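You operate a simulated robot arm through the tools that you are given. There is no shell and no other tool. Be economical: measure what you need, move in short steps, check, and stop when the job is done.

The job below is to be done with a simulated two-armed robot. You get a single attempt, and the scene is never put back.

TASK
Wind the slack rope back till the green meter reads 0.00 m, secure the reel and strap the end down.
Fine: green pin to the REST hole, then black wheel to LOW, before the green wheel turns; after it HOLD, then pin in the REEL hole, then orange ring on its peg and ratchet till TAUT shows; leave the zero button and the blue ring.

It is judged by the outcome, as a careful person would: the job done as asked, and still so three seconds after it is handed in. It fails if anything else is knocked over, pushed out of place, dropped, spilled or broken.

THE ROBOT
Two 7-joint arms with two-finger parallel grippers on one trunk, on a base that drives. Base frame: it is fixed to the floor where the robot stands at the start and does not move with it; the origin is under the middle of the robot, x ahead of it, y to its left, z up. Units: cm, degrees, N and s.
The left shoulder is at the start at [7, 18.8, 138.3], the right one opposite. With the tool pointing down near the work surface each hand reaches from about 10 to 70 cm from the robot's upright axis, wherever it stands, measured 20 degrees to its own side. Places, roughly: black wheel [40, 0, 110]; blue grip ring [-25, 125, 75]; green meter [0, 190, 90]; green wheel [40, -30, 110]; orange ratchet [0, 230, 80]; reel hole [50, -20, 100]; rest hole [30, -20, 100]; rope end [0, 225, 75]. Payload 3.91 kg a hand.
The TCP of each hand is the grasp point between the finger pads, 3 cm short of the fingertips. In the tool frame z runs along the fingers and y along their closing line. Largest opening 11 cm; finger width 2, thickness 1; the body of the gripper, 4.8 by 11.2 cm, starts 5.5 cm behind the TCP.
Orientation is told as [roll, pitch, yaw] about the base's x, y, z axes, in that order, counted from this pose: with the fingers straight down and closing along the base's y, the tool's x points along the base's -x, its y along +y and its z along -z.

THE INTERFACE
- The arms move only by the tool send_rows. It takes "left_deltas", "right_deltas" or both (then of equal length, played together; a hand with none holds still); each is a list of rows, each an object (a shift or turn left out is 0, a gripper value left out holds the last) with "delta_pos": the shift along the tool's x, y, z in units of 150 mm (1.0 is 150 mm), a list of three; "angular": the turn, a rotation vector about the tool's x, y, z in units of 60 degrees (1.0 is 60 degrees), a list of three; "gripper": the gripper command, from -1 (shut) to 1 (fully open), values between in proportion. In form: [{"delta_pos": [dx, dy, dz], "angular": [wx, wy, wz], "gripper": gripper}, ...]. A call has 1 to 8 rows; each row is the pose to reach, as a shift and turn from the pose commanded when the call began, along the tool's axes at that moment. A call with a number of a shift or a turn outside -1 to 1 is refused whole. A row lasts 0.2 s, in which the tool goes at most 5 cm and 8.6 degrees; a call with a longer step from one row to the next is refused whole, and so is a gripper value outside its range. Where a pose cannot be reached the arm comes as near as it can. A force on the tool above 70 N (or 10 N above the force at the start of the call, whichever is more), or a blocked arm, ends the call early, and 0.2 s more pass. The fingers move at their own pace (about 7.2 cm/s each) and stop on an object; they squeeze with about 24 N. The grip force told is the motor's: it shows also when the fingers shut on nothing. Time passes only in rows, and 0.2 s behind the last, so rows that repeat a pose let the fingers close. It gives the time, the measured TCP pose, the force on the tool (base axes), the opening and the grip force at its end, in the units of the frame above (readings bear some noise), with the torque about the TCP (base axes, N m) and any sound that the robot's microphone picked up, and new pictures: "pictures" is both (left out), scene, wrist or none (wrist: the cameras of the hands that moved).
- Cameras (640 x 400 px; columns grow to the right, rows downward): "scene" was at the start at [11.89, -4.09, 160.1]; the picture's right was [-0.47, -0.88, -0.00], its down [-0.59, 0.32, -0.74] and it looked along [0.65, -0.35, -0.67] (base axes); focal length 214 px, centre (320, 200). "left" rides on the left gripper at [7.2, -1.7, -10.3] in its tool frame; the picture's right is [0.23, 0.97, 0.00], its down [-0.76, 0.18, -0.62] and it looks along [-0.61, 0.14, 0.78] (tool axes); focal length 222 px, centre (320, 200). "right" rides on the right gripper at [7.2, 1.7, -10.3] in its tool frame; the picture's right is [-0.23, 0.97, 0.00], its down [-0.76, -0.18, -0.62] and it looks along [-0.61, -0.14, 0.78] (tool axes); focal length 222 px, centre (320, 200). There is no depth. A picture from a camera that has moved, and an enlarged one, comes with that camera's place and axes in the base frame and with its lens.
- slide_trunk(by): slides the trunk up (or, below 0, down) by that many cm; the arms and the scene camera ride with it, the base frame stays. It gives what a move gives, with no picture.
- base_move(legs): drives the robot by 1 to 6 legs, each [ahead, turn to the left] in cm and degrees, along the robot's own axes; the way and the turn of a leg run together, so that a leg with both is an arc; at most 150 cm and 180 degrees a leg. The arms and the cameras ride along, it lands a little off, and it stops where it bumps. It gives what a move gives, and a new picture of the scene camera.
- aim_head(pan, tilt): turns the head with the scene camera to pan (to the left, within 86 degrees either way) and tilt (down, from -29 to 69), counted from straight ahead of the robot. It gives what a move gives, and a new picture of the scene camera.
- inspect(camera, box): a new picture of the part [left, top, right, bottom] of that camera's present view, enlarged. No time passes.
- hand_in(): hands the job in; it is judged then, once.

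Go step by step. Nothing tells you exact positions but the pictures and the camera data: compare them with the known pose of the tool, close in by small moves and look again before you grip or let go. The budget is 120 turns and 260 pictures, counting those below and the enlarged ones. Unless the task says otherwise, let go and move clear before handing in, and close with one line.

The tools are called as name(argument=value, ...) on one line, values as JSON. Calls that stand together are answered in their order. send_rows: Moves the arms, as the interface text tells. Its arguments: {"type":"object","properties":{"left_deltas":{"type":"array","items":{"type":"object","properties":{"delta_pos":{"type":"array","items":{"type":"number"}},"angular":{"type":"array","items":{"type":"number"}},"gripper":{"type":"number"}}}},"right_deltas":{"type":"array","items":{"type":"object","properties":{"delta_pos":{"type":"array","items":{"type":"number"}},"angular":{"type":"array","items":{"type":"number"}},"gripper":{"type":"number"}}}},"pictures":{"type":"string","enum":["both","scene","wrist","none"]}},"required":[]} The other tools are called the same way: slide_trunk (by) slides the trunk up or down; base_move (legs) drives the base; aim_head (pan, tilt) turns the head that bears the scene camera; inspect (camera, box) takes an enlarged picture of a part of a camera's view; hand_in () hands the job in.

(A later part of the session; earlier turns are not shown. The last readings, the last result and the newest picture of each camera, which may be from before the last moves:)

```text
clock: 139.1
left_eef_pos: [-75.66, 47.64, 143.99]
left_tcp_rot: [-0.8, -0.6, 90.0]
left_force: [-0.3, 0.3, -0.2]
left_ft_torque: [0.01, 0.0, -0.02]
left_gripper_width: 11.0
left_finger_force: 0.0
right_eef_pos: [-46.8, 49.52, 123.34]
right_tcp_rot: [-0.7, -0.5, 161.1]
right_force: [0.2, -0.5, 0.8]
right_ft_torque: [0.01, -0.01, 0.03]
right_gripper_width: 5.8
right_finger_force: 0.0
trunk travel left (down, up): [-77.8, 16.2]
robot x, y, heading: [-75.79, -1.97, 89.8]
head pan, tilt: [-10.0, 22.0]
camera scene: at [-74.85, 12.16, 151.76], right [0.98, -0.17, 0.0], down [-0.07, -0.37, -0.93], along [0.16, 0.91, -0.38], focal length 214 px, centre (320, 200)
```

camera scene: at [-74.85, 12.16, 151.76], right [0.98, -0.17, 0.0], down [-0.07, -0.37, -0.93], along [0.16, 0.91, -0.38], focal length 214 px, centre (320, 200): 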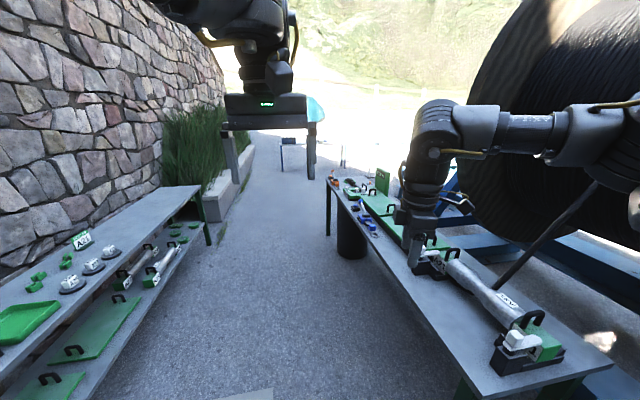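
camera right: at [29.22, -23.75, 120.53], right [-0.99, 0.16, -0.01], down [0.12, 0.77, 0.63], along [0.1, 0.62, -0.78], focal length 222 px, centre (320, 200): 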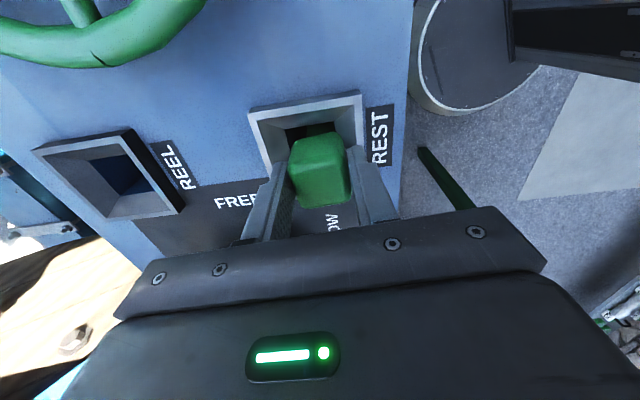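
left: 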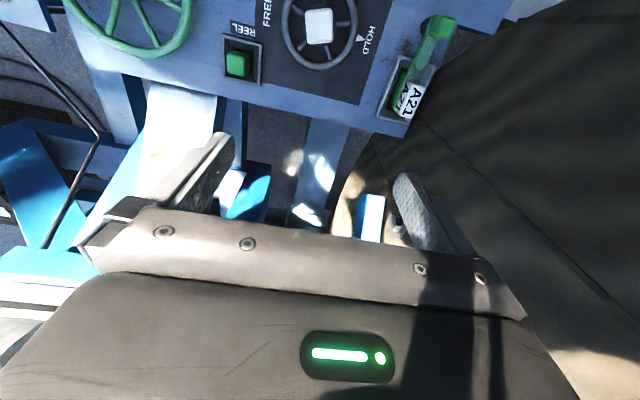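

base_move(legs=[[150, 0], [70, 0]])

aim_head(pan=-75, tilt=35)

```text
clock: 150.0
left_eef_pos: [-66.34, 268.53, 144.02]
left_tcp_rot: [-0.9, -0.7, 87.0]
left_force: [-0.9, -0.3, -0.3]
left_ft_torque: [0.03, 0.02, 0.01]
left_gripper_width: 10.99
left_finger_force: 0.0
right_eef_pos: [-37.04, 268.96, 123.4]
right_tcp_rot: [-0.8, -0.6, 158.0]
right_force: [0.6, -0.4, -0.7]
right_ft_torque: [-0.03, -0.02, -0.02]
right_gripper_width: 5.78
right_finger_force: 0.0
trunk travel left (down, up): [-77.8, 16.2]
robot x, y, heading: [-69.08, 219.42, 86.6]
head pan, tilt: [-10.0, 22.0]
camera scene: at [-67.25, 232.97, 151.78], right [0.97, -0.23, 0.0], down [-0.08, -0.36, -0.93], along [0.21, 0.9, -0.37], focal length 214 px, centre (320, 200)
```

scene: 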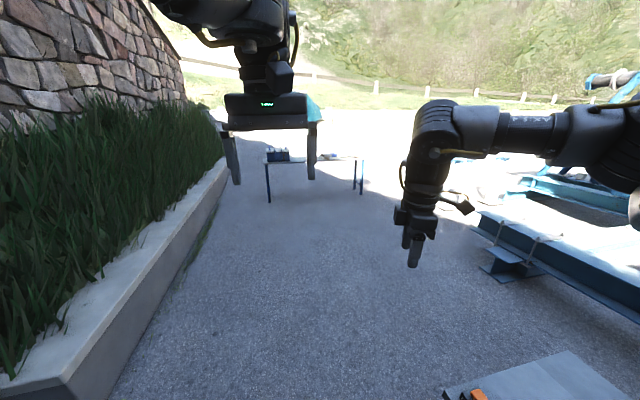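

```text
clock: 151.4
left_eef_pos: [-66.19, 268.65, 143.97]
left_tcp_rot: [-0.9, -0.6, 87.0]
left_force: [0.8, -0.4, -0.8]
left_ft_torque: [0.0, -0.01, 0.02]
left_gripper_width: 10.99
left_finger_force: 0.1
right_eef_pos: [-37.09, 269.13, 123.26]
right_tcp_rot: [-0.7, -0.5, 158.0]
right_force: [0.3, -0.2, 0.2]
right_ft_torque: [-0.03, 0.01, -0.01]
right_gripper_width: 5.78
right_finger_force: 0.1
trunk travel left (down, up): [-77.8, 16.2]
robot x, y, heading: [-69.32, 218.93, 86.9]
head pan, tilt: [-75.0, 35.0]
camera scene: at [-60.73, 225.89, 149.71], right [0.21, -0.98, 0.0], down [-0.56, -0.12, -0.82], along [0.8, 0.17, -0.57], focal length 214 px, centre (320, 200)
```

scene: 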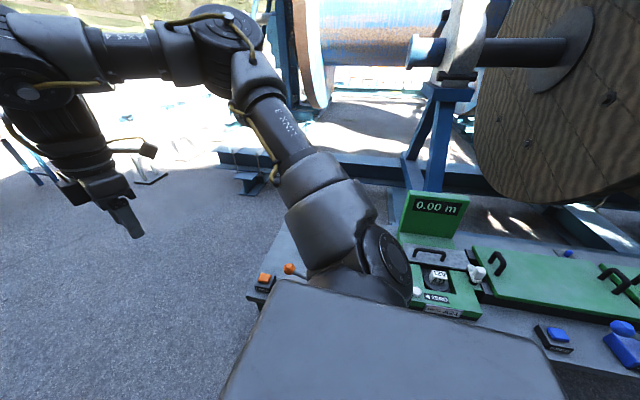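

The meter shows 0.00 m plainly. I'll turn to face the table and look at the orange strap station.

base_move(legs=[[0, -70]])

aim_head(pan=-5, tilt=48)

```text
clock: 154.8
left_eef_pos: [-21.57, 233.09, 143.84]
left_tcp_rot: [-0.8, -0.6, 16.7]
left_force: [0.2, -0.1, 0.5]
left_ft_torque: [-0.02, 0.0, -0.02]
left_gripper_width: 11.01
left_finger_force: 0.1
right_eef_pos: [-11.36, 205.83, 123.41]
right_tcp_rot: [-0.7, -0.5, 87.7]
right_force: [0.1, -0.2, -0.2]
right_ft_torque: [0.0, 0.0, -0.03]
right_gripper_width: 5.75
right_finger_force: 0.1
trunk travel left (down, up): [-77.8, 16.2]
robot x, y, heading: [-69.19, 219.08, 16.6]
head pan, tilt: [-75.0, 35.0]
camera scene: at [-60.21, 212.98, 149.71], right [-0.85, -0.52, 0.0], down [-0.3, 0.49, -0.82], along [0.43, -0.7, -0.57], focal length 214 px, centre (320, 200)
```

scene: 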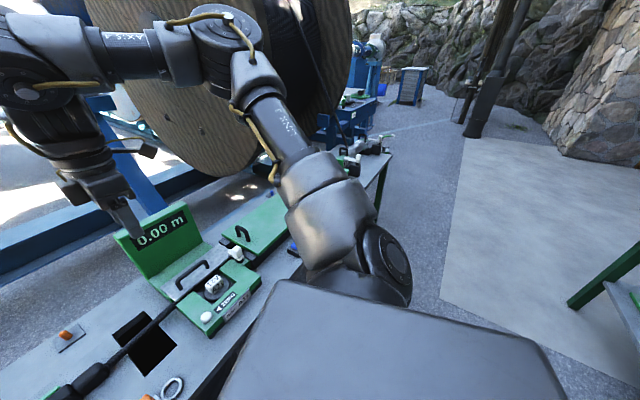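

```text
clock: 156.2
left_eef_pos: [-21.71, 232.92, 143.93]
left_tcp_rot: [-0.9, -0.6, 16.7]
left_force: [0.8, 0.4, -0.4]
left_ft_torque: [0.02, -0.01, -0.02]
left_gripper_width: 10.99
left_finger_force: 0.0
right_eef_pos: [-11.35, 205.73, 123.41]
right_tcp_rot: [-0.7, -0.5, 87.7]
right_force: [0.9, -0.3, 0.1]
right_ft_torque: [0.0, -0.02, 0.01]
right_gripper_width: 5.76
right_finger_force: 0.1
trunk travel left (down, up): [-77.8, 16.2]
robot x, y, heading: [-69.51, 219.27, 16.1]
head pan, tilt: [-5.0, 48.0]
camera scene: at [-57.1, 222.0, 147.81], right [0.2, -0.98, 0.0], down [-0.73, -0.15, -0.67], along [0.66, 0.13, -0.74], focal length 214 px, centre (320, 200)
```

scene: 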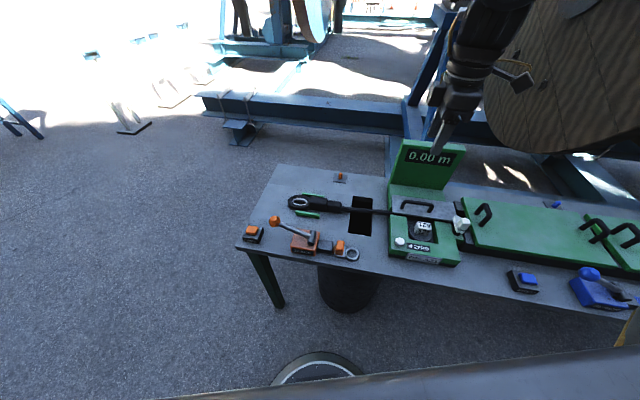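

inspect(camera="scene", box=[230, 155, 390, 275])

inspect(camera="scene", box=[285, 210, 375, 270])

```text
3.33 times, centred on (310, 215) of scene
camera zoom: at [-57.1, 222.0, 147.81], right [0.2, -0.98, 0.0], down [-0.73, -0.15, -0.67], along [0.66, 0.13, -0.74], focal length 715 px, centre (353, 150)
```

zoom: 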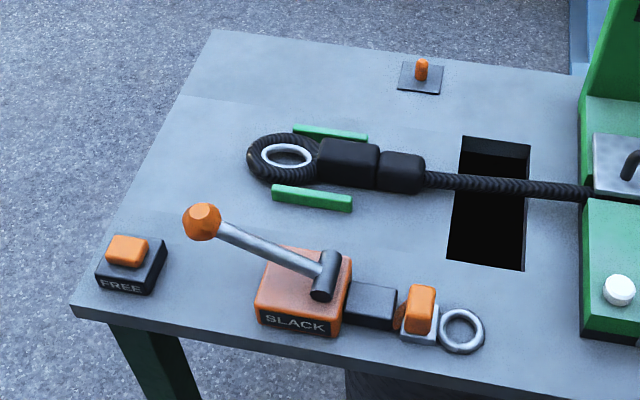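

```text
6.67 times, centred on (330, 240) of scene
camera zoom: at [-57.1, 222.0, 147.81], right [0.2, -0.98, 0.0], down [-0.73, -0.15, -0.67], along [0.66, 0.13, -0.74], focal length 1430 px, centre (253, -67)
```

zoom: 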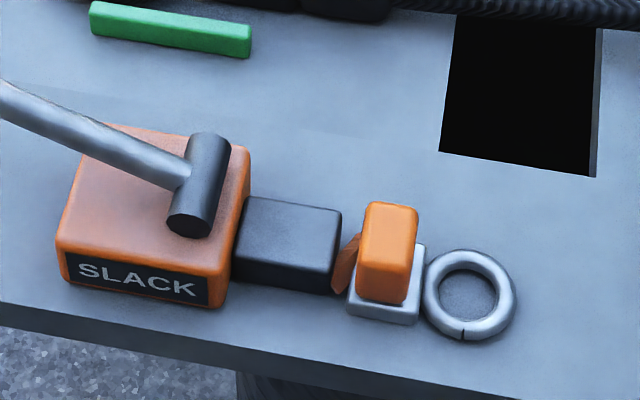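

I can see the station: orange ratchet box (SLACK) with lever, FREE button beside it, the orange grip with steel ring at about [-17, 220], and the orange peg at about [21, 227] on the far side. I'll drive closer and raise the trunk.

base_move(legs=[[0, 28], [24, 0], [0, -40]])

slide_trunk(by=13)

inspect(camera="right", box=[0, 0, 640, 400])

```text
clock: 161.2
left_eef_pos: [-2.18, 239.05, 143.98]
left_tcp_rot: [-0.8, -0.8, 3.9]
left_force: [-0.5, -0.9, 0.1]
left_ft_torque: [0.0, 0.0, 0.02]
left_gripper_width: 11.0
left_finger_force: 0.0
right_eef_pos: [1.63, 210.24, 123.42]
right_tcp_rot: [-0.7, -0.4, 75.1]
right_force: [0.1, -0.7, -0.1]
right_ft_torque: [-0.02, -0.01, 0.01]
right_gripper_width: 5.77
right_finger_force: 0.1
trunk travel left (down, up): [-77.8, 16.2]
robot x, y, heading: [-51.76, 235.84, 3.7]
head pan, tilt: [-5.0, 48.0]
camera scene: at [-39.3, 236.03, 147.81], right [-0.02, -1.0, 0.0], down [-0.74, 0.01, -0.67], along [0.67, -0.01, -0.74], focal length 214 px, centre (320, 200)
```

scene: 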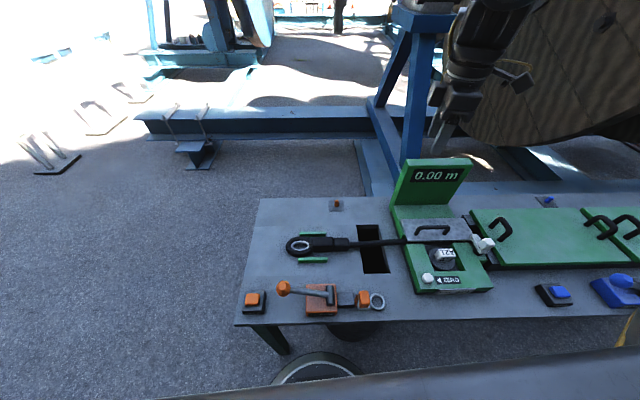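

```text
clock: 162.8
left_eef_pos: [-2.23, 238.98, 156.96]
left_tcp_rot: [-0.9, -0.6, 3.9]
left_force: [0.0, -0.2, -0.1]
left_ft_torque: [0.03, -0.03, 0.01]
left_gripper_width: 10.99
left_finger_force: 0.1
right_eef_pos: [1.71, 210.15, 136.38]
right_tcp_rot: [-0.7, -0.5, 75.0]
right_force: [0.6, -0.6, 0.6]
right_ft_torque: [0.0, 0.01, 0.04]
right_gripper_width: 5.8
right_finger_force: 0.0
trunk travel left (down, up): [-90.8, 3.2]
robot x, y, heading: [-51.9, 235.76, 3.6]
head pan, tilt: [-5.0, 48.0]
```

```text
1.00 times, centred on (320, 200) of right (not enlarged: the box is as wide or as high as the picture)
camera zoom: at [-1.84, 203.51, 146.67], right [-0.88, 0.47, -0.01], down [0.36, 0.69, 0.63], along [0.3, 0.55, -0.77], focal length 222 px, centre (320, 200)
```

zoom: 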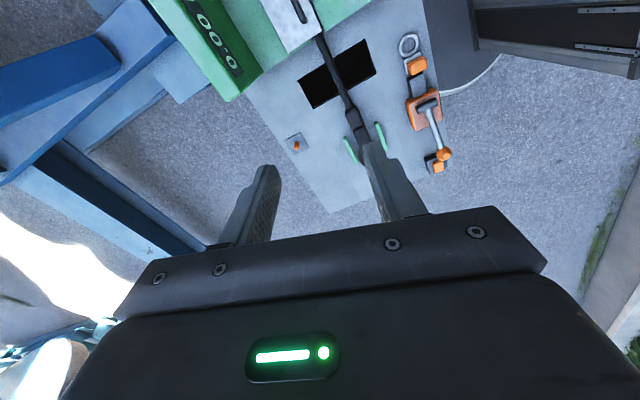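

Triangulated: grip tab top about [-18.8, 222.8, 80.5], ring about [-18.5, 217.8, 77], peg about [20.2, 228, 79]. I'll move the right hand toward the tab, testing reach with the trunk high.

send_rows(right_deltas=[{"delta_pos": [-0.08, 0.25, 0.1], "angular": [0, 0, -0.08]}, {"delta_pos": [-0.16, 0.5, 0.2], "angular": [0, 0, -0.16]}, {"delta_pos": [-0.24, 0.75, 0.35], "angular": [0, 0, -0.25]}, {"delta_pos": [-0.3, 0.95, 0.55], "angular": [0, 0, -0.25]}, {"delta_pos": [-0.3, 0.95, 0.85], "angular": [0, 0, -0.25]}, {"delta_pos": [-0.3, 0.95, 1.0], "angular": [0, 0, -0.25]}, {"delta_pos": [-0.3, 0.95, 1.0], "angular": [0, 0, -0.25]}], pictures="none")

```text
clock: 164.4
left_eef_pos: [-2.23, 239.0, 156.94]
left_tcp_rot: [-1.0, -0.6, 3.9]
left_force: [0.0, -0.2, 0.9]
left_ft_torque: [0.01, 0.0, 0.02]
left_gripper_width: 10.98
left_finger_force: 0.0
right_eef_pos: [-10.85, 217.94, 121.38]
right_tcp_rot: [-0.9, -0.5, 89.9]
right_force: [-0.6, 0.4, 0.2]
right_ft_torque: [0.01, 0.02, -0.01]
right_gripper_width: 5.8
right_finger_force: 0.2
right hand out of reach, approached as far as the arm can: row 6, 7
trunk travel left (down, up): [-90.8, 3.2]
robot x, y, heading: [-51.97, 235.65, 3.7]
head pan, tilt: [-5.0, 48.0]
```

send_rows(right_deltas=[{"delta_pos": [0, 0, 0.25]}, {"delta_pos": [0, 0, 0.5]}, {"delta_pos": [0, 0, 0.75]}, {"delta_pos": [0, 0, 1.0]}, {"delta_pos": [0, 0, 1.0]}], pictures="none")

```text
clock: 165.6
left_eef_pos: [-2.36, 238.96, 156.98]
left_tcp_rot: [-0.9, -0.6, 3.9]
left_force: [0.1, 0.6, -0.6]
left_ft_torque: [-0.03, -0.01, -0.03]
left_gripper_width: 11.01
left_finger_force: 0.0
right_eef_pos: [-10.55, 212.61, 110.44]
right_tcp_rot: [-0.9, -0.4, 90.0]
right_force: [0.0, -0.9, -0.7]
right_ft_torque: [-0.02, -0.01, 0.0]
right_gripper_width: 5.77
right_finger_force: 0.1
right hand out of reach, approached as far as the arm can: row 1, 2, 3, 4, 5
trunk travel left (down, up): [-90.8, 3.2]
robot x, y, heading: [-51.63, 235.88, 4.0]
head pan, tilt: [-5.0, 48.0]
```

Low with the trunk high is again limited; the working band is with the trunk low. I'll raise the hand, back the base away, and use a low trunk for the pick-up.

send_rows(right_deltas=[{"delta_pos": [0, 0, -0.3]}, {"delta_pos": [0, 0, -0.6]}, {"delta_pos": [0, 0, -0.9]}, {"delta_pos": [0, 0, -1.0]}, {"delta_pos": [0, 0, -1.0]}], pictures="none")

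base_move(legs=[[-21, 0], [0, 12]])

```text
clock: 166.8
left_eef_pos: [-2.21, 238.93, 156.97]
left_tcp_rot: [-0.9, -0.5, 3.9]
left_force: [0.8, 0.2, 0.1]
left_ft_torque: [-0.01, 0.02, -0.02]
left_gripper_width: 11.01
left_finger_force: 0.0
right_eef_pos: [-10.42, 212.36, 125.66]
right_tcp_rot: [-0.8, -0.3, 89.9]
right_force: [0.2, 0.1, 0.1]
right_ft_torque: [-0.03, 0.02, 0.0]
right_gripper_width: 5.74
right_finger_force: 0.1
trunk travel left (down, up): [-90.8, 3.2]
robot x, y, heading: [-51.9, 235.76, 3.7]
head pan, tilt: [-5.0, 48.0]
```

```text
clock: 169.2
left_eef_pos: [-24.29, 247.41, 156.94]
left_tcp_rot: [-0.6, -0.5, 15.8]
left_force: [0.4, 0.2, 0.2]
left_ft_torque: [0.03, 0.01, 0.0]
left_gripper_width: 11.0
left_finger_force: 0.1
right_eef_pos: [-27.12, 219.81, 125.62]
right_tcp_rot: [-0.8, -0.5, 101.7]
right_force: [-0.1, -0.5, 0.2]
right_ft_torque: [-0.02, -0.03, -0.02]
right_gripper_width: 5.76
right_finger_force: 0.0
trunk travel left (down, up): [-90.8, 3.2]
robot x, y, heading: [-72.27, 234.23, 15.8]
head pan, tilt: [-5.0, 48.0]
camera scene: at [-59.95, 236.96, 160.8], right [0.19, -0.98, 0.0], down [-0.73, -0.14, -0.67], along [0.66, 0.13, -0.74], focal length 214 px, centre (320, 200)
```

scene: 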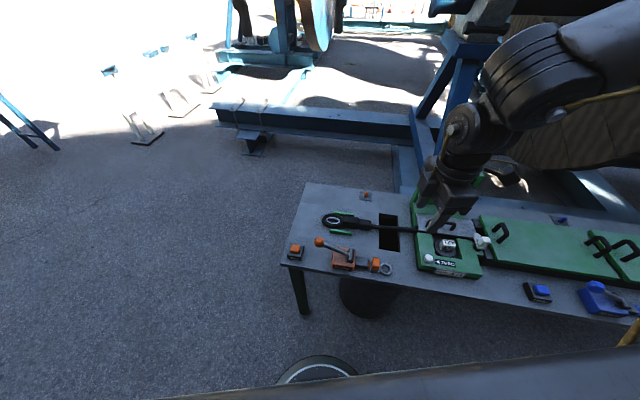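

send_rows(right_deltas=[{"delta_pos": [-0.03, -0.15, -0.25], "angular": [0, 0, 0.1], "gripper": 0.2}, {"delta_pos": [-0.06, -0.3, -0.5], "angular": [0, 0, 0.195]}, {"delta_pos": [-0.084, -0.45, -0.7], "angular": [0, 0, 0.195]}, {"delta_pos": [-0.084, -0.58, -0.8], "angular": [0, 0, 0.195]}, {"delta_pos": [-0.084, -0.58, -0.8], "angular": [0, 0, 0.195]}], pictures="none")

slide_trunk(by=-40)

inspect(camera="right", box=[0, 0, 640, 400])

inspect(camera="scene", box=[260, 100, 420, 200])

```text
clock: 170.4
left_eef_pos: [-24.65, 247.56, 156.9]
left_tcp_rot: [-0.8, -0.6, 15.8]
left_force: [0.9, -0.3, 0.5]
left_ft_torque: [0.02, 0.01, 0.0]
left_gripper_width: 11.02
left_finger_force: 0.0
right_eef_pos: [-19.25, 222.79, 137.67]
right_tcp_rot: [-0.7, -0.8, 90.1]
right_force: [-0.3, -0.5, 0.0]
right_ft_torque: [0.01, -0.01, -0.01]
right_gripper_width: 6.59
right_finger_force: 0.1
right hand out of reach, approached as far as the arm can: row 4, 5
trunk travel left (down, up): [-90.8, 3.2]
robot x, y, heading: [-72.18, 234.78, 15.8]
head pan, tilt: [-5.0, 48.0]
```

```text
clock: 174.2
left_eef_pos: [-24.46, 247.7, 116.94]
left_tcp_rot: [-0.8, -0.5, 15.8]
left_force: [-0.2, 0.2, 0.8]
left_ft_torque: [-0.01, 0.02, -0.02]
left_gripper_width: 11.0
left_finger_force: 0.1
right_eef_pos: [-19.39, 222.88, 97.78]
right_tcp_rot: [-0.7, -0.7, 90.2]
right_force: [0.6, 0.1, -0.1]
right_ft_torque: [0.03, 0.01, 0.0]
right_gripper_width: 6.61
right_finger_force: 0.2
trunk travel left (down, up): [-50.8, 43.2]
robot x, y, heading: [-72.18, 234.56, 15.8]
head pan, tilt: [-5.0, 48.0]
```

```text
1.00 times, centred on (320, 200) of right (not enlarged: the box is as wide or as high as the picture)
camera zoom: at [-20.96, 215.34, 108.02], right [-0.97, 0.23, -0.01], down [0.17, 0.75, 0.64], along [0.15, 0.62, -0.77], focal length 222 px, centre (320, 200)
```

zoom: 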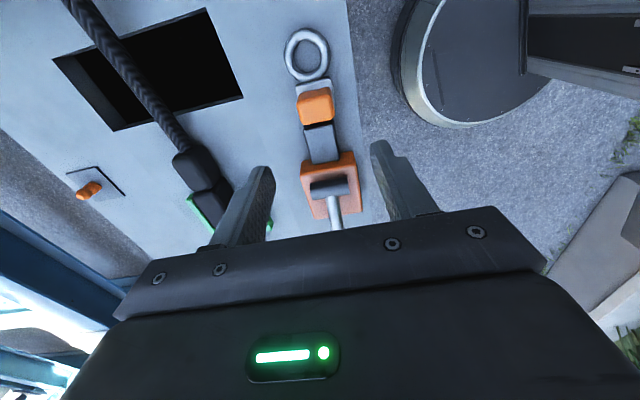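

```text
4.00 times, centred on (340, 150) of scene
camera zoom: at [-60.08, 237.28, 120.81], right [0.19, -0.98, 0.0], down [-0.73, -0.14, -0.67], along [0.66, 0.12, -0.74], focal length 858 px, centre (240, 400)
```

zoom: 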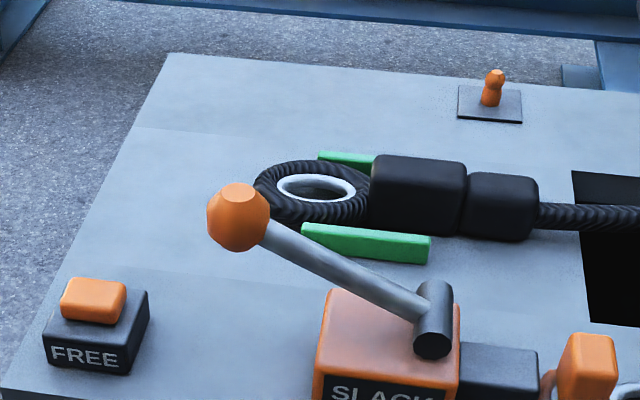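

send_rows(right_deltas=[{"delta_pos": [-0.013, -0.053, 0.13]}, {"delta_pos": [-0.013, -0.053, 0.267]}, {"delta_pos": [-0.013, -0.053, 0.267]}], pictures="none")

slide_trunk(by=-10)

inspect(camera="right", box=[160, 40, 480, 240])

inspect(camera="scene", box=[300, 130, 460, 230])

```text
clock: 175.1
left_eef_pos: [-24.54, 247.68, 116.85]
left_tcp_rot: [-0.9, -0.6, 15.7]
left_force: [-0.3, 0.2, -0.2]
left_ft_torque: [-0.01, -0.01, 0.0]
left_gripper_width: 11.0
left_finger_force: 0.1
right_eef_pos: [-18.23, 223.03, 93.62]
right_tcp_rot: [-0.8, -0.5, 90.2]
right_force: [-0.6, -0.2, -0.3]
right_ft_torque: [0.02, 0.0, 0.01]
right_gripper_width: 6.61
right_finger_force: 0.0
trunk travel left (down, up): [-50.8, 43.2]
robot x, y, heading: [-72.25, 234.75, 15.4]
head pan, tilt: [-5.0, 48.0]
```

```text
clock: 176.4
left_eef_pos: [-24.53, 247.75, 106.95]
left_tcp_rot: [-0.9, -0.6, 15.7]
left_force: [0.1, 0.1, 0.3]
left_ft_torque: [-0.02, 0.0, -0.02]
left_gripper_width: 11.01
left_finger_force: 0.1
right_eef_pos: [-18.22, 222.96, 83.56]
right_tcp_rot: [-0.8, -0.6, 90.1]
right_force: [-0.1, 0.2, 0.4]
right_ft_torque: [0.0, 0.0, 0.0]
right_gripper_width: 6.6
right_finger_force: 0.0
trunk travel left (down, up): [-40.8, 53.2]
robot x, y, heading: [-71.74, 234.9, 15.7]
head pan, tilt: [-5.0, 48.0]
```

```text
2.00 times, centred on (320, 140) of right
camera zoom: at [-19.96, 215.55, 93.97], right [-0.97, 0.23, -0.01], down [0.17, 0.75, 0.64], along [0.15, 0.62, -0.77], focal length 444 px, centre (320, 320)
```

zoom: 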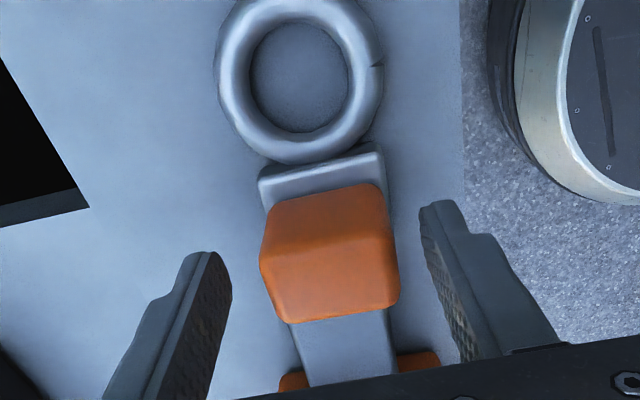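

```text
4.00 times, centred on (380, 180) of scene
camera zoom: at [-60.1, 237.28, 110.82], right [0.19, -0.98, 0.0], down [-0.73, -0.14, -0.67], along [0.66, 0.12, -0.74], focal length 858 px, centre (80, 280)
```

zoom: 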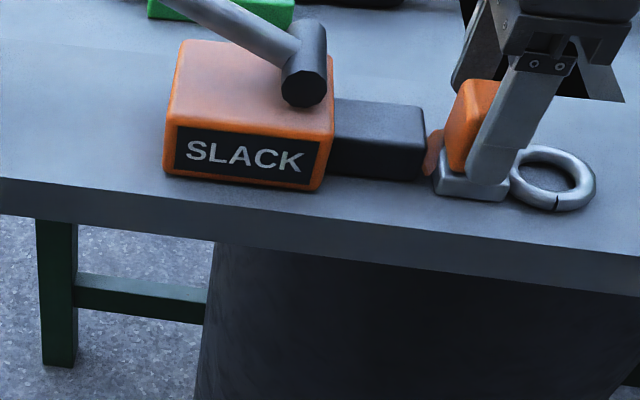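

The tab spans about z 79–84. Lowering 1.6 cm more and closing on it.

slide_trunk(by=-1.6)

send_rows(right_deltas=[{"gripper": -0.9}, {"gripper": -0.9}, {"gripper": -0.9}, {"gripper": -0.9}, {"gripper": -0.9}], pictures="wrist")

inspect(camera="scene", box=[300, 130, 460, 230])

```text
clock: 177.0
left_eef_pos: [-24.48, 247.8, 105.43]
left_tcp_rot: [-0.9, -0.6, 15.7]
left_force: [-0.1, -1.2, 0.0]
left_ft_torque: [0.03, -0.01, -0.03]
left_gripper_width: 11.0
left_finger_force: 0.1
right_eef_pos: [-18.29, 222.91, 82.05]
right_tcp_rot: [-0.7, -0.7, 90.1]
right_force: [0.5, -0.6, 0.8]
right_ft_torque: [0.05, -0.04, -0.02]
right_gripper_width: 6.57
right_finger_force: 0.0
trunk travel left (down, up): [-39.2, 54.8]
robot x, y, heading: [-71.91, 234.55, 15.7]
head pan, tilt: [-5.0, 48.0]
```

```text
clock: 178.2
left_eef_pos: [-24.48, 247.76, 105.36]
left_tcp_rot: [-0.9, -0.6, 15.8]
left_force: [-0.3, -0.1, -0.8]
left_ft_torque: [0.01, 0.02, 0.01]
left_gripper_width: 11.0
left_finger_force: 0.0
right_eef_pos: [-18.31, 222.96, 82.01]
right_tcp_rot: [-0.8, -0.7, 90.1]
right_force: [0.3, 0.4, 0.5]
right_ft_torque: [0.02, 0.05, -0.06]
right_gripper_width: 4.34
right_finger_force: 23.9
trunk travel left (down, up): [-39.2, 54.8]
robot x, y, heading: [-72.24, 234.64, 15.6]
head pan, tilt: [-5.0, 48.0]
camera right: at [-19.94, 215.56, 92.36], right [-0.97, 0.23, -0.01], down [0.17, 0.75, 0.64], along [0.15, 0.62, -0.77], focal length 222 px, centre (320, 200)
```

right: 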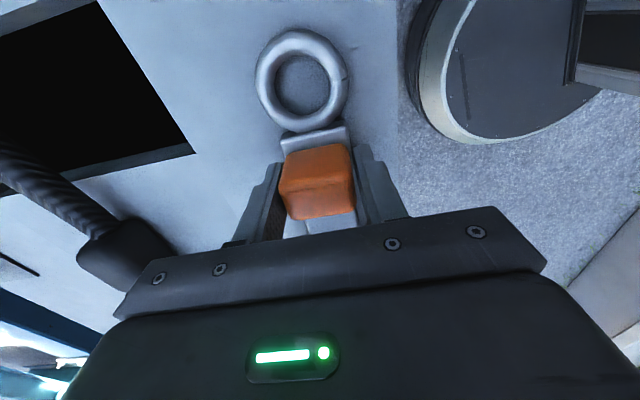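

```text
4.00 times, centred on (380, 180) of scene
camera zoom: at [-60.08, 237.29, 109.21], right [0.19, -0.98, 0.0], down [-0.73, -0.14, -0.67], along [0.66, 0.12, -0.74], focal length 858 px, centre (80, 280)
```

zoom: 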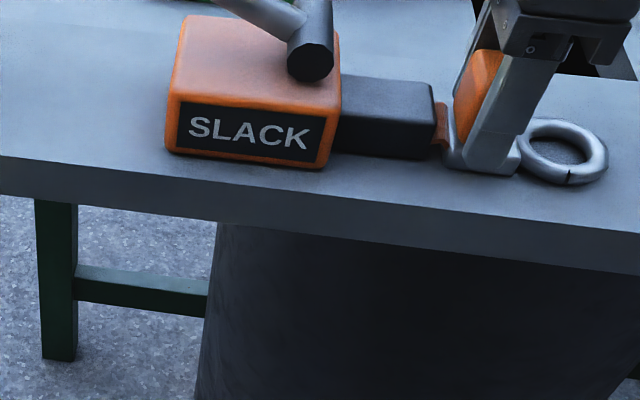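

Gripped on the tab. Lifting by 20 cm with the trunk and checking the strap behaviour.

slide_trunk(by=20)

inspect(camera="scene", box=[240, 90, 480, 240])

inspect(camera="right", box=[0, 0, 640, 400])

```text
clock: 180.4
left_eef_pos: [-24.54, 247.72, 125.31]
left_tcp_rot: [-0.8, -0.6, 15.8]
left_force: [-0.7, 0.5, -0.3]
left_ft_torque: [0.02, 0.02, -0.02]
left_gripper_width: 11.01
left_finger_force: 0.0
right_eef_pos: [-18.29, 222.99, 102.08]
right_tcp_rot: [-0.9, -0.6, 90.2]
right_force: [-0.8, 0.8, -0.2]
right_ft_torque: [-0.02, 0.0, -0.02]
right_gripper_width: 0.54
right_finger_force: 0.1
trunk travel left (down, up): [-59.2, 34.8]
robot x, y, heading: [-72.73, 234.6, 15.8]
head pan, tilt: [-5.0, 48.0]
```

```text
2.67 times, centred on (360, 165) of scene
camera zoom: at [-60.06, 237.28, 129.2], right [0.19, -0.98, 0.0], down [-0.73, -0.14, -0.67], along [0.66, 0.12, -0.74], focal length 572 px, centre (213, 293)
```

zoom: 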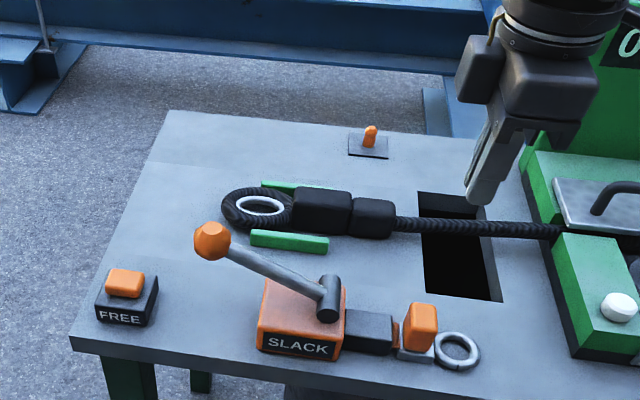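

```text
1.00 times, centred on (320, 200) of right (not enlarged: the box is as wide or as high as the picture)
camera zoom: at [-19.92, 215.54, 112.33], right [-0.97, 0.23, -0.01], down [0.17, 0.75, 0.64], along [0.15, 0.62, -0.77], focal length 222 px, centre (320, 200)
```

zoom: 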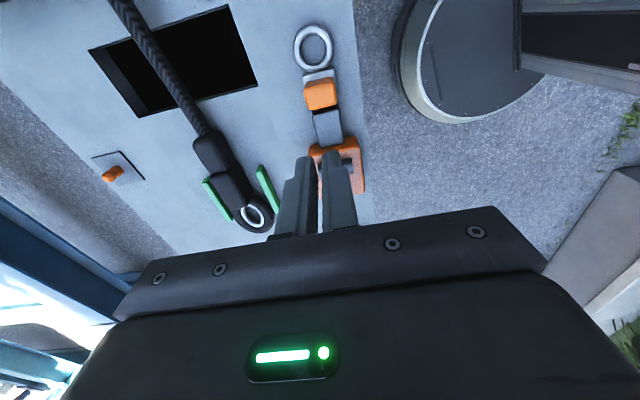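

The grip slipped off; the tab stayed in place. I'll re-grip about 2.3 cm deeper and lift gently.

send_rows(right_deltas=[{"delta_pos": [0.02, 0, 0], "gripper": 0.2}, {"delta_pos": [0.02, 0, 0], "gripper": 0.2}, {"delta_pos": [0.02, 0, 0], "gripper": 0.2}], pictures="none")

slide_trunk(by=-20)

slide_trunk(by=-1.3)

slide_trunk(by=-0.9)

send_rows(right_deltas=[{"gripper": -1}, {"gripper": -1}, {"gripper": -1}, {"gripper": -1}, {"gripper": -1}], pictures="wrist")

inspect(camera="scene", box=[300, 130, 460, 230])

```text
clock: 181.2
left_eef_pos: [-24.48, 247.91, 125.38]
left_tcp_rot: [-0.9, -0.6, 15.7]
left_force: [-0.7, 0.8, -0.3]
left_ft_torque: [0.0, 0.03, 0.03]
left_gripper_width: 11.01
left_finger_force: 0.1
right_eef_pos: [-18.28, 222.8, 101.91]
right_tcp_rot: [-0.8, -0.6, 90.1]
right_force: [0.0, -0.4, 0.5]
right_ft_torque: [-0.01, -0.04, -0.04]
right_gripper_width: 6.62
right_finger_force: 0.2
trunk travel left (down, up): [-59.2, 34.8]
robot x, y, heading: [-72.2, 234.79, 15.7]
head pan, tilt: [-5.0, 48.0]
```

```text
clock: 183.3
left_eef_pos: [-24.43, 247.8, 105.4]
left_tcp_rot: [-0.9, -0.6, 15.7]
left_force: [0.5, -0.7, -0.7]
left_ft_torque: [0.0, 0.03, 0.0]
left_gripper_width: 11.01
left_finger_force: 0.1
right_eef_pos: [-18.27, 222.62, 82.01]
right_tcp_rot: [-0.7, -0.7, 90.1]
right_force: [-0.1, 0.0, -0.3]
right_ft_torque: [0.01, -0.01, 0.0]
right_gripper_width: 6.58
right_finger_force: 0.0
trunk travel left (down, up): [-39.2, 54.8]
robot x, y, heading: [-72.33, 234.75, 15.7]
head pan, tilt: [-5.0, 48.0]
```

```text
clock: 184.0
left_eef_pos: [-24.7, 247.71, 104.13]
left_tcp_rot: [-0.9, -0.7, 15.8]
left_force: [0.1, -0.4, -0.8]
left_ft_torque: [0.01, 0.03, 0.02]
left_gripper_width: 11.01
left_finger_force: 0.0
right_eef_pos: [-18.38, 222.57, 81.12]
right_tcp_rot: [-1.2, -0.9, 90.0]
right_force: [3.3, -8.2, 39.3]
right_ft_torque: [-0.61, 1.34, 0.38]
right_gripper_width: 6.39
right_finger_force: 0.1
trunk travel left (down, up): [-37.9, 56.1]
robot x, y, heading: [-72.38, 234.58, 15.5]
head pan, tilt: [-5.0, 48.0]
```

```text
clock: 184.3
left_eef_pos: [-24.48, 247.75, 103.87]
left_tcp_rot: [-0.9, -0.6, 15.7]
left_force: [0.5, -0.4, -0.6]
left_ft_torque: [-0.02, 0.02, 0.0]
left_gripper_width: 11.04
left_finger_force: 0.1
right_eef_pos: [-18.3, 222.58, 81.04]
right_tcp_rot: [-1.4, -1.1, 89.9]
right_force: [-2.5, -6.2, 32.0]
right_ft_torque: [-0.47, 1.33, 0.3]
right_gripper_width: 6.7
right_finger_force: 1.0
trunk travel left (down, up): [-37.6, 56.4]
robot x, y, heading: [-72.34, 234.83, 15.5]
head pan, tilt: [-5.0, 48.0]
stopped: the force on the tool passed its limit at 80 N (the readings are from after the stop); the commanded pose is now the measured one
```

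```text
clock: 185.5
left_eef_pos: [-24.84, 247.8, 103.91]
left_tcp_rot: [-0.9, -0.8, 15.7]
left_force: [0.1, -1.6, -0.1]
left_ft_torque: [0.03, 0.0, 0.04]
left_gripper_width: 10.99
left_finger_force: 0.0
right_eef_pos: [-18.36, 222.68, 81.0]
right_tcp_rot: [-1.5, -0.9, 90.0]
right_force: [-16.1, -1.8, 26.0]
right_ft_torque: [-0.43, 1.32, -0.15]
right_gripper_width: 4.37
right_finger_force: 23.8
trunk travel left (down, up): [-37.6, 56.4]
robot x, y, heading: [-72.1, 234.68, 15.5]
head pan, tilt: [-5.0, 48.0]
camera right: at [-20.28, 215.29, 91.36], right [-0.97, 0.23, -0.02], down [0.16, 0.75, 0.64], along [0.16, 0.62, -0.77], focal length 222 px, centre (320, 200)
```

right: 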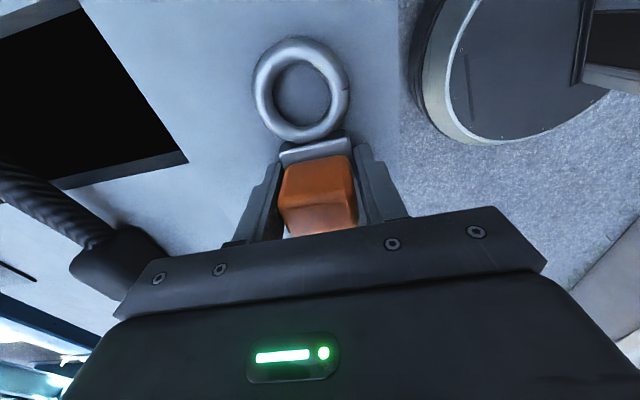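

```text
4.00 times, centred on (380, 180) of scene
camera zoom: at [-60.47, 237.32, 107.72], right [0.18, -0.98, 0.0], down [-0.73, -0.14, -0.67], along [0.66, 0.12, -0.74], focal length 858 px, centre (80, 280)
```

zoom: 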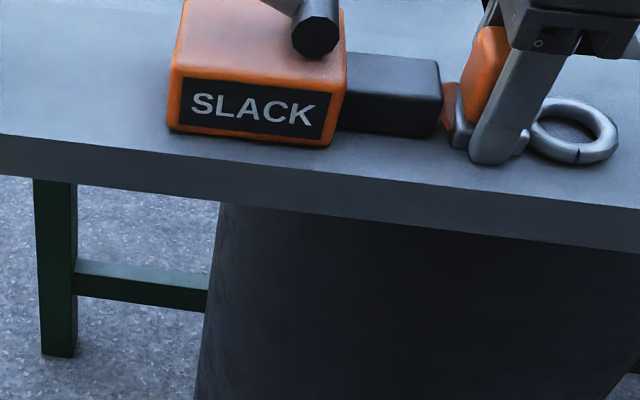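

The fingertips reached the table (deck about z 78), so the grip is now as deep as possible. Lifting just 2.5 cm to check.

slide_trunk(by=2.5)

inspect(camera="scene", box=[300, 130, 460, 230])

```text
clock: 186.2
left_eef_pos: [-24.27, 247.66, 106.32]
left_tcp_rot: [-0.9, -0.4, 15.7]
left_force: [0.2, -1.0, -0.3]
left_ft_torque: [-0.01, 0.05, 0.0]
left_gripper_width: 10.99
left_finger_force: 0.0
right_eef_pos: [-18.09, 222.72, 83.18]
right_tcp_rot: [-1.2, -0.9, 90.0]
right_force: [0.2, -0.5, -1.7]
right_ft_torque: [0.02, -0.02, -0.01]
right_gripper_width: 4.38
right_finger_force: 23.9
trunk travel left (down, up): [-40.1, 53.9]
robot x, y, heading: [-72.36, 234.76, 15.5]
head pan, tilt: [-5.0, 48.0]
```

```text
4.00 times, centred on (380, 180) of scene
camera zoom: at [-59.95, 237.25, 110.14], right [0.18, -0.98, 0.0], down [-0.73, -0.14, -0.67], along [0.66, 0.12, -0.74], focal length 858 px, centre (80, 280)
```

zoom: 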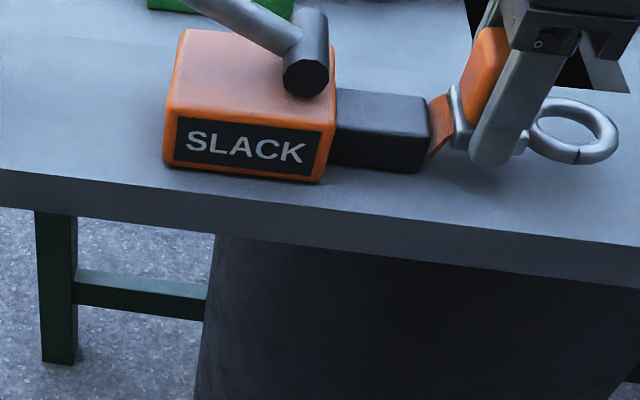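

It's lifting properly now with the strap feeding out. Raising 13 cm more.

slide_trunk(by=6)

slide_trunk(by=7)

inspect(camera="scene", box=[240, 90, 480, 240])

```text
clock: 187.2
left_eef_pos: [-24.37, 247.79, 112.22]
left_tcp_rot: [-1.0, -0.5, 15.7]
left_force: [0.3, 0.6, 0.3]
left_ft_torque: [-0.02, 0.0, 0.0]
left_gripper_width: 11.0
left_finger_force: 0.1
right_eef_pos: [-18.09, 222.65, 89.34]
right_tcp_rot: [-1.2, -1.0, 90.0]
right_force: [0.3, -0.9, -2.4]
right_ft_torque: [-0.01, -0.01, 0.02]
right_gripper_width: 4.36
right_finger_force: 24.2
trunk travel left (down, up): [-46.1, 47.9]
robot x, y, heading: [-72.13, 234.44, 15.6]
head pan, tilt: [-5.0, 48.0]
```

```text
clock: 188.3
left_eef_pos: [-24.4, 247.71, 119.38]
left_tcp_rot: [-0.9, -0.4, 15.7]
left_force: [0.8, -0.1, 0.5]
left_ft_torque: [-0.02, 0.03, -0.02]
left_gripper_width: 11.0
left_finger_force: 0.0
right_eef_pos: [-18.13, 222.66, 96.15]
right_tcp_rot: [-1.3, -0.9, 89.9]
right_force: [0.4, -0.1, -2.2]
right_ft_torque: [0.03, 0.03, 0.05]
right_gripper_width: 4.34
right_finger_force: 23.5
trunk travel left (down, up): [-53.1, 40.9]
robot x, y, heading: [-72.11, 234.49, 15.8]
head pan, tilt: [-5.0, 48.0]
```

```text
2.67 times, centred on (360, 165) of scene
camera zoom: at [-60.01, 237.26, 123.15], right [0.18, -0.98, 0.0], down [-0.73, -0.14, -0.67], along [0.66, 0.12, -0.74], focal length 572 px, centre (213, 293)
```

zoom: 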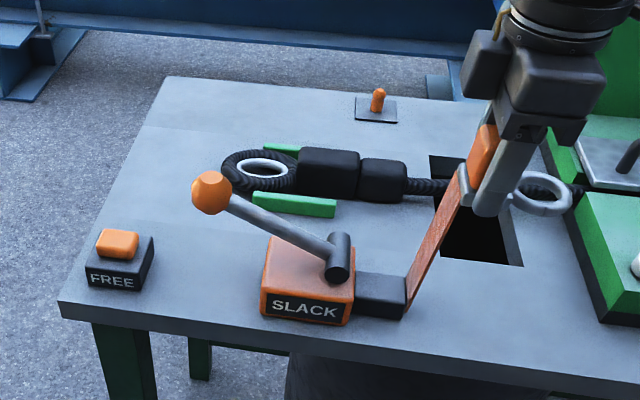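

The ring assembly hangs level with the strap paying out. Now driving in, turning left, with the hand carrying it over the table.

base_move(legs=[[19, 0]])

send_rows(right_deltas=[{"delta_pos": [0.1, 0, 0], "angular": [0, 0, -0.1]}, {"delta_pos": [0.2, 0, 0], "angular": [0, 0, -0.2]}, {"delta_pos": [0.3, 0, 0], "angular": [0, 0, -0.3]}, {"delta_pos": [0.3, 0, 0], "angular": [0, 0, -0.4]}, {"delta_pos": [0.3, 0, 0], "angular": [0, 0, -0.5]}], pictures="scene")

```text
clock: 189.9
left_eef_pos: [-5.79, 253.14, 119.33]
left_tcp_rot: [-1.0, -0.4, 15.9]
left_force: [0.4, -0.3, 0.3]
left_ft_torque: [0.03, 0.03, 0.02]
left_gripper_width: 11.03
left_finger_force: 0.1
right_eef_pos: [0.56, 228.02, 96.28]
right_tcp_rot: [-1.2, -0.9, 90.1]
right_force: [0.8, 0.4, -1.9]
right_ft_torque: [0.04, 0.01, -0.01]
right_gripper_width: 4.37
right_finger_force: 24.0
trunk travel left (down, up): [-53.1, 40.9]
robot x, y, heading: [-53.36, 239.67, 15.9]
head pan, tilt: [-5.0, 48.0]
camera scene: at [-41.32, 242.56, 123.15], right [0.19, -0.98, 0.0], down [-0.73, -0.14, -0.67], along [0.66, 0.12, -0.74], focal length 214 px, centre (320, 200)
```

scene: 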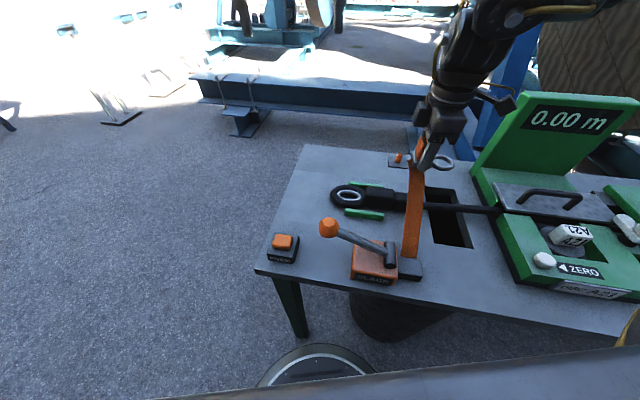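

```text
clock: 191.1
left_eef_pos: [-5.68, 253.03, 119.35]
left_tcp_rot: [-0.9, -0.5, 15.9]
left_force: [0.6, -0.1, 0.3]
left_ft_torque: [-0.02, -0.02, -0.02]
left_gripper_width: 10.98
left_finger_force: 0.0
right_eef_pos: [0.58, 223.48, 96.37]
right_tcp_rot: [-1.5, -0.2, 120.2]
right_force: [-0.5, -1.0, -3.0]
right_ft_torque: [0.02, 0.01, -0.02]
right_gripper_width: 4.37
right_finger_force: 24.0
trunk travel left (down, up): [-53.1, 40.9]
robot x, y, heading: [-53.54, 239.81, 16.0]
head pan, tilt: [-5.0, 48.0]
camera scene: at [-41.35, 242.52, 123.15], right [0.19, -0.98, 0.0], down [-0.73, -0.14, -0.67], along [0.66, 0.13, -0.74], focal length 214 px, centre (320, 200)
```

scene: 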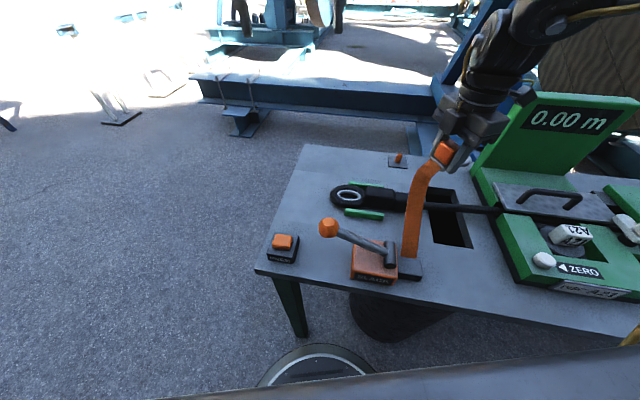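

base_move(legs=[[1.5, 18]])

slide_trunk(by=14)

```text
clock: 192.5
left_eef_pos: [-10.84, 267.8, 119.33]
left_tcp_rot: [-0.9, -0.6, 33.9]
left_force: [-0.5, 0.3, -0.1]
left_ft_torque: [-0.03, -0.02, -0.03]
left_gripper_width: 10.98
left_finger_force: 0.0
right_eef_pos: [4.37, 241.5, 96.33]
right_tcp_rot: [-1.5, -0.1, 138.0]
right_force: [0.5, -1.0, -1.8]
right_ft_torque: [0.03, 0.06, 0.01]
right_gripper_width: 4.32
right_finger_force: 24.1
trunk travel left (down, up): [-53.1, 40.9]
robot x, y, heading: [-52.09, 240.63, 33.9]
head pan, tilt: [-5.0, 48.0]
camera scene: at [-41.52, 246.9, 123.16], right [0.48, -0.88, 0.0], down [-0.65, -0.36, -0.67], along [0.59, 0.32, -0.74], focal length 214 px, centre (320, 200)
```

scene: 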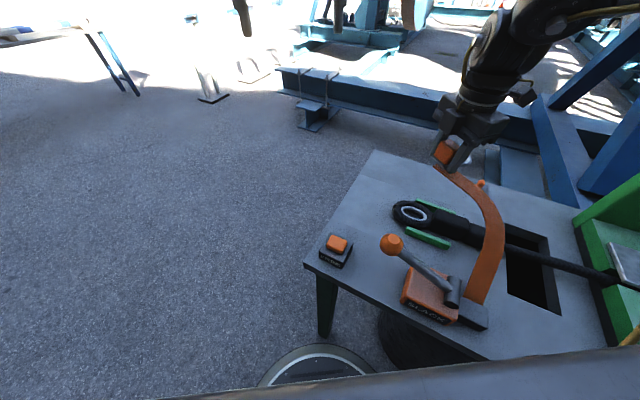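

```text
clock: 194.2
left_eef_pos: [-10.86, 267.75, 133.34]
left_tcp_rot: [-0.9, -0.5, 33.8]
left_force: [-1.0, 0.7, -0.1]
left_ft_torque: [0.0, 0.0, 0.0]
left_gripper_width: 11.0
left_finger_force: 0.2
right_eef_pos: [4.28, 241.51, 110.12]
right_tcp_rot: [-1.5, -0.2, 138.0]
right_force: [-0.2, 0.7, -1.4]
right_ft_torque: [0.03, 0.04, 0.0]
right_gripper_width: 4.35
right_finger_force: 24.0
trunk travel left (down, up): [-67.1, 26.9]
robot x, y, heading: [-52.09, 240.63, 33.5]
head pan, tilt: [-5.0, 48.0]
```

send_rows(right_deltas=[{"delta_pos": [0.15, 0.09, 0.1], "angular": [0, 0, -0.12]}, {"delta_pos": [0.3, 0.18, 0.25], "angular": [0, 0, -0.24]}, {"delta_pos": [0.45, 0.27, 0.4], "angular": [0, 0, -0.36]}, {"delta_pos": [0.6, 0.36, 0.6], "angular": [0, 0, -0.48]}, {"delta_pos": [0.741, 0.454, 0.75], "angular": [0, 0, -0.6]}, {"delta_pos": [0.741, 0.454, 0.8], "angular": [0, 0, -0.7]}, {"delta_pos": [0.741, 0.454, 0.8], "angular": [0, 0, -0.7]}], pictures="both")

```text
clock: 195.8
left_eef_pos: [-10.91, 267.76, 133.18]
left_tcp_rot: [-0.9, -0.5, 33.9]
left_force: [-0.4, 0.0, -0.7]
left_ft_torque: [0.01, -0.01, 0.0]
left_gripper_width: 11.0
left_finger_force: 0.0
right_eef_pos: [8.27, 229.25, 98.43]
right_tcp_rot: [-1.3, 0.9, -180.0]
right_force: [-0.2, -0.2, -3.0]
right_ft_torque: [-0.02, 0.0, 0.0]
right_gripper_width: 4.38
right_finger_force: 24.1
trunk travel left (down, up): [-67.1, 26.9]
robot x, y, heading: [-51.83, 240.77, 33.7]
head pan, tilt: [-5.0, 48.0]
camera scene: at [-41.5, 246.86, 137.16], right [0.48, -0.88, 0.0], down [-0.65, -0.36, -0.67], along [0.59, 0.32, -0.74], focal length 214 px, centre (320, 200)
camera right: at [15.49, 227.38, 108.81], right [-0.23, -0.97, -0.02], down [-0.77, 0.16, 0.62], along [-0.6, 0.16, -0.79], focal length 222 px, centre (320, 200)
```

scene: 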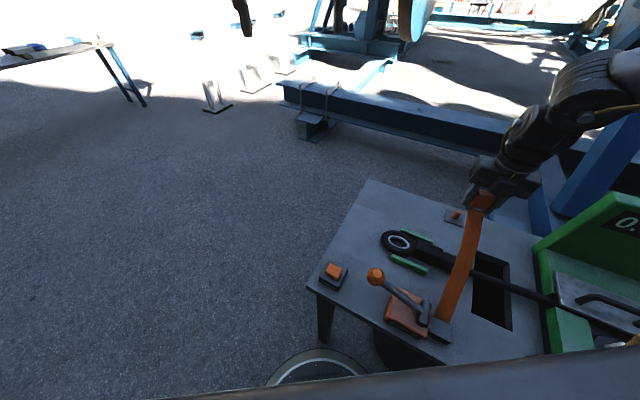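
right: 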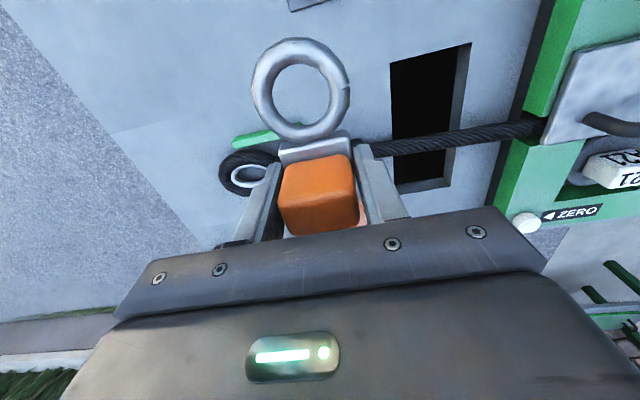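

Ring center is about 4.9 cm ahead of the TCP. The peg is at about [19.8, 228.0]; moving the ring above it.

send_rows(right_deltas=[{"delta_pos": [0.2, 0.03, 0.1]}, {"delta_pos": [0.35, 0.06, 0.25]}, {"delta_pos": [0.44, 0.09, 0.4]}, {"delta_pos": [0.44, 0.09, 0.5]}, {"delta_pos": [0.44, 0.09, 0.5]}], pictures="wrist")

inspect(camera="scene", box=[400, 150, 560, 250])

```text
clock: 197.0
left_eef_pos: [-10.85, 267.76, 133.3]
left_tcp_rot: [-0.9, -0.6, 33.8]
left_force: [-0.7, -0.4, 0.4]
left_ft_torque: [0.0, -0.02, 0.03]
left_gripper_width: 10.99
left_finger_force: 0.1
right_eef_pos: [14.86, 228.13, 90.62]
right_tcp_rot: [-1.3, 0.9, -180.0]
right_force: [0.4, -0.6, -1.3]
right_ft_torque: [-0.02, 0.04, -0.06]
right_gripper_width: 4.35
right_finger_force: 24.2
trunk travel left (down, up): [-67.1, 26.9]
robot x, y, heading: [-52.37, 240.22, 33.8]
head pan, tilt: [-5.0, 48.0]
camera right: at [22.1, 226.17, 101.16], right [-0.23, -0.97, -0.03], down [-0.77, 0.16, 0.62], along [-0.59, 0.16, -0.79], focal length 222 px, centre (320, 200)
```

right: 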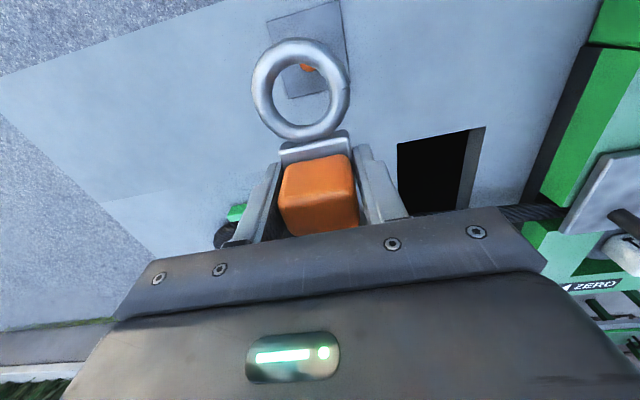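

```text
4.00 times, centred on (480, 200) of scene
camera zoom: at [-41.55, 246.85, 137.16], right [0.48, -0.88, 0.0], down [-0.65, -0.36, -0.67], along [0.59, 0.32, -0.74], focal length 858 px, centre (-320, 200)
```

zoom: 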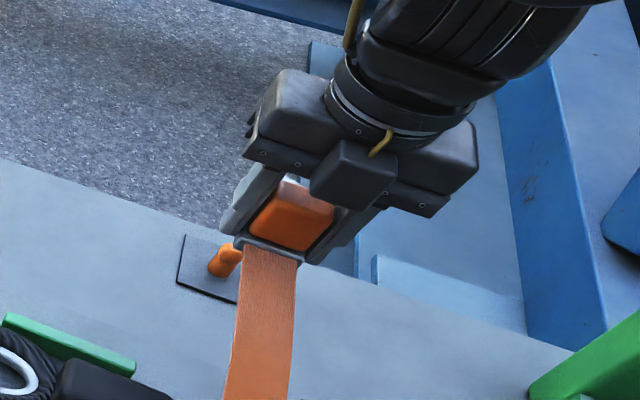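

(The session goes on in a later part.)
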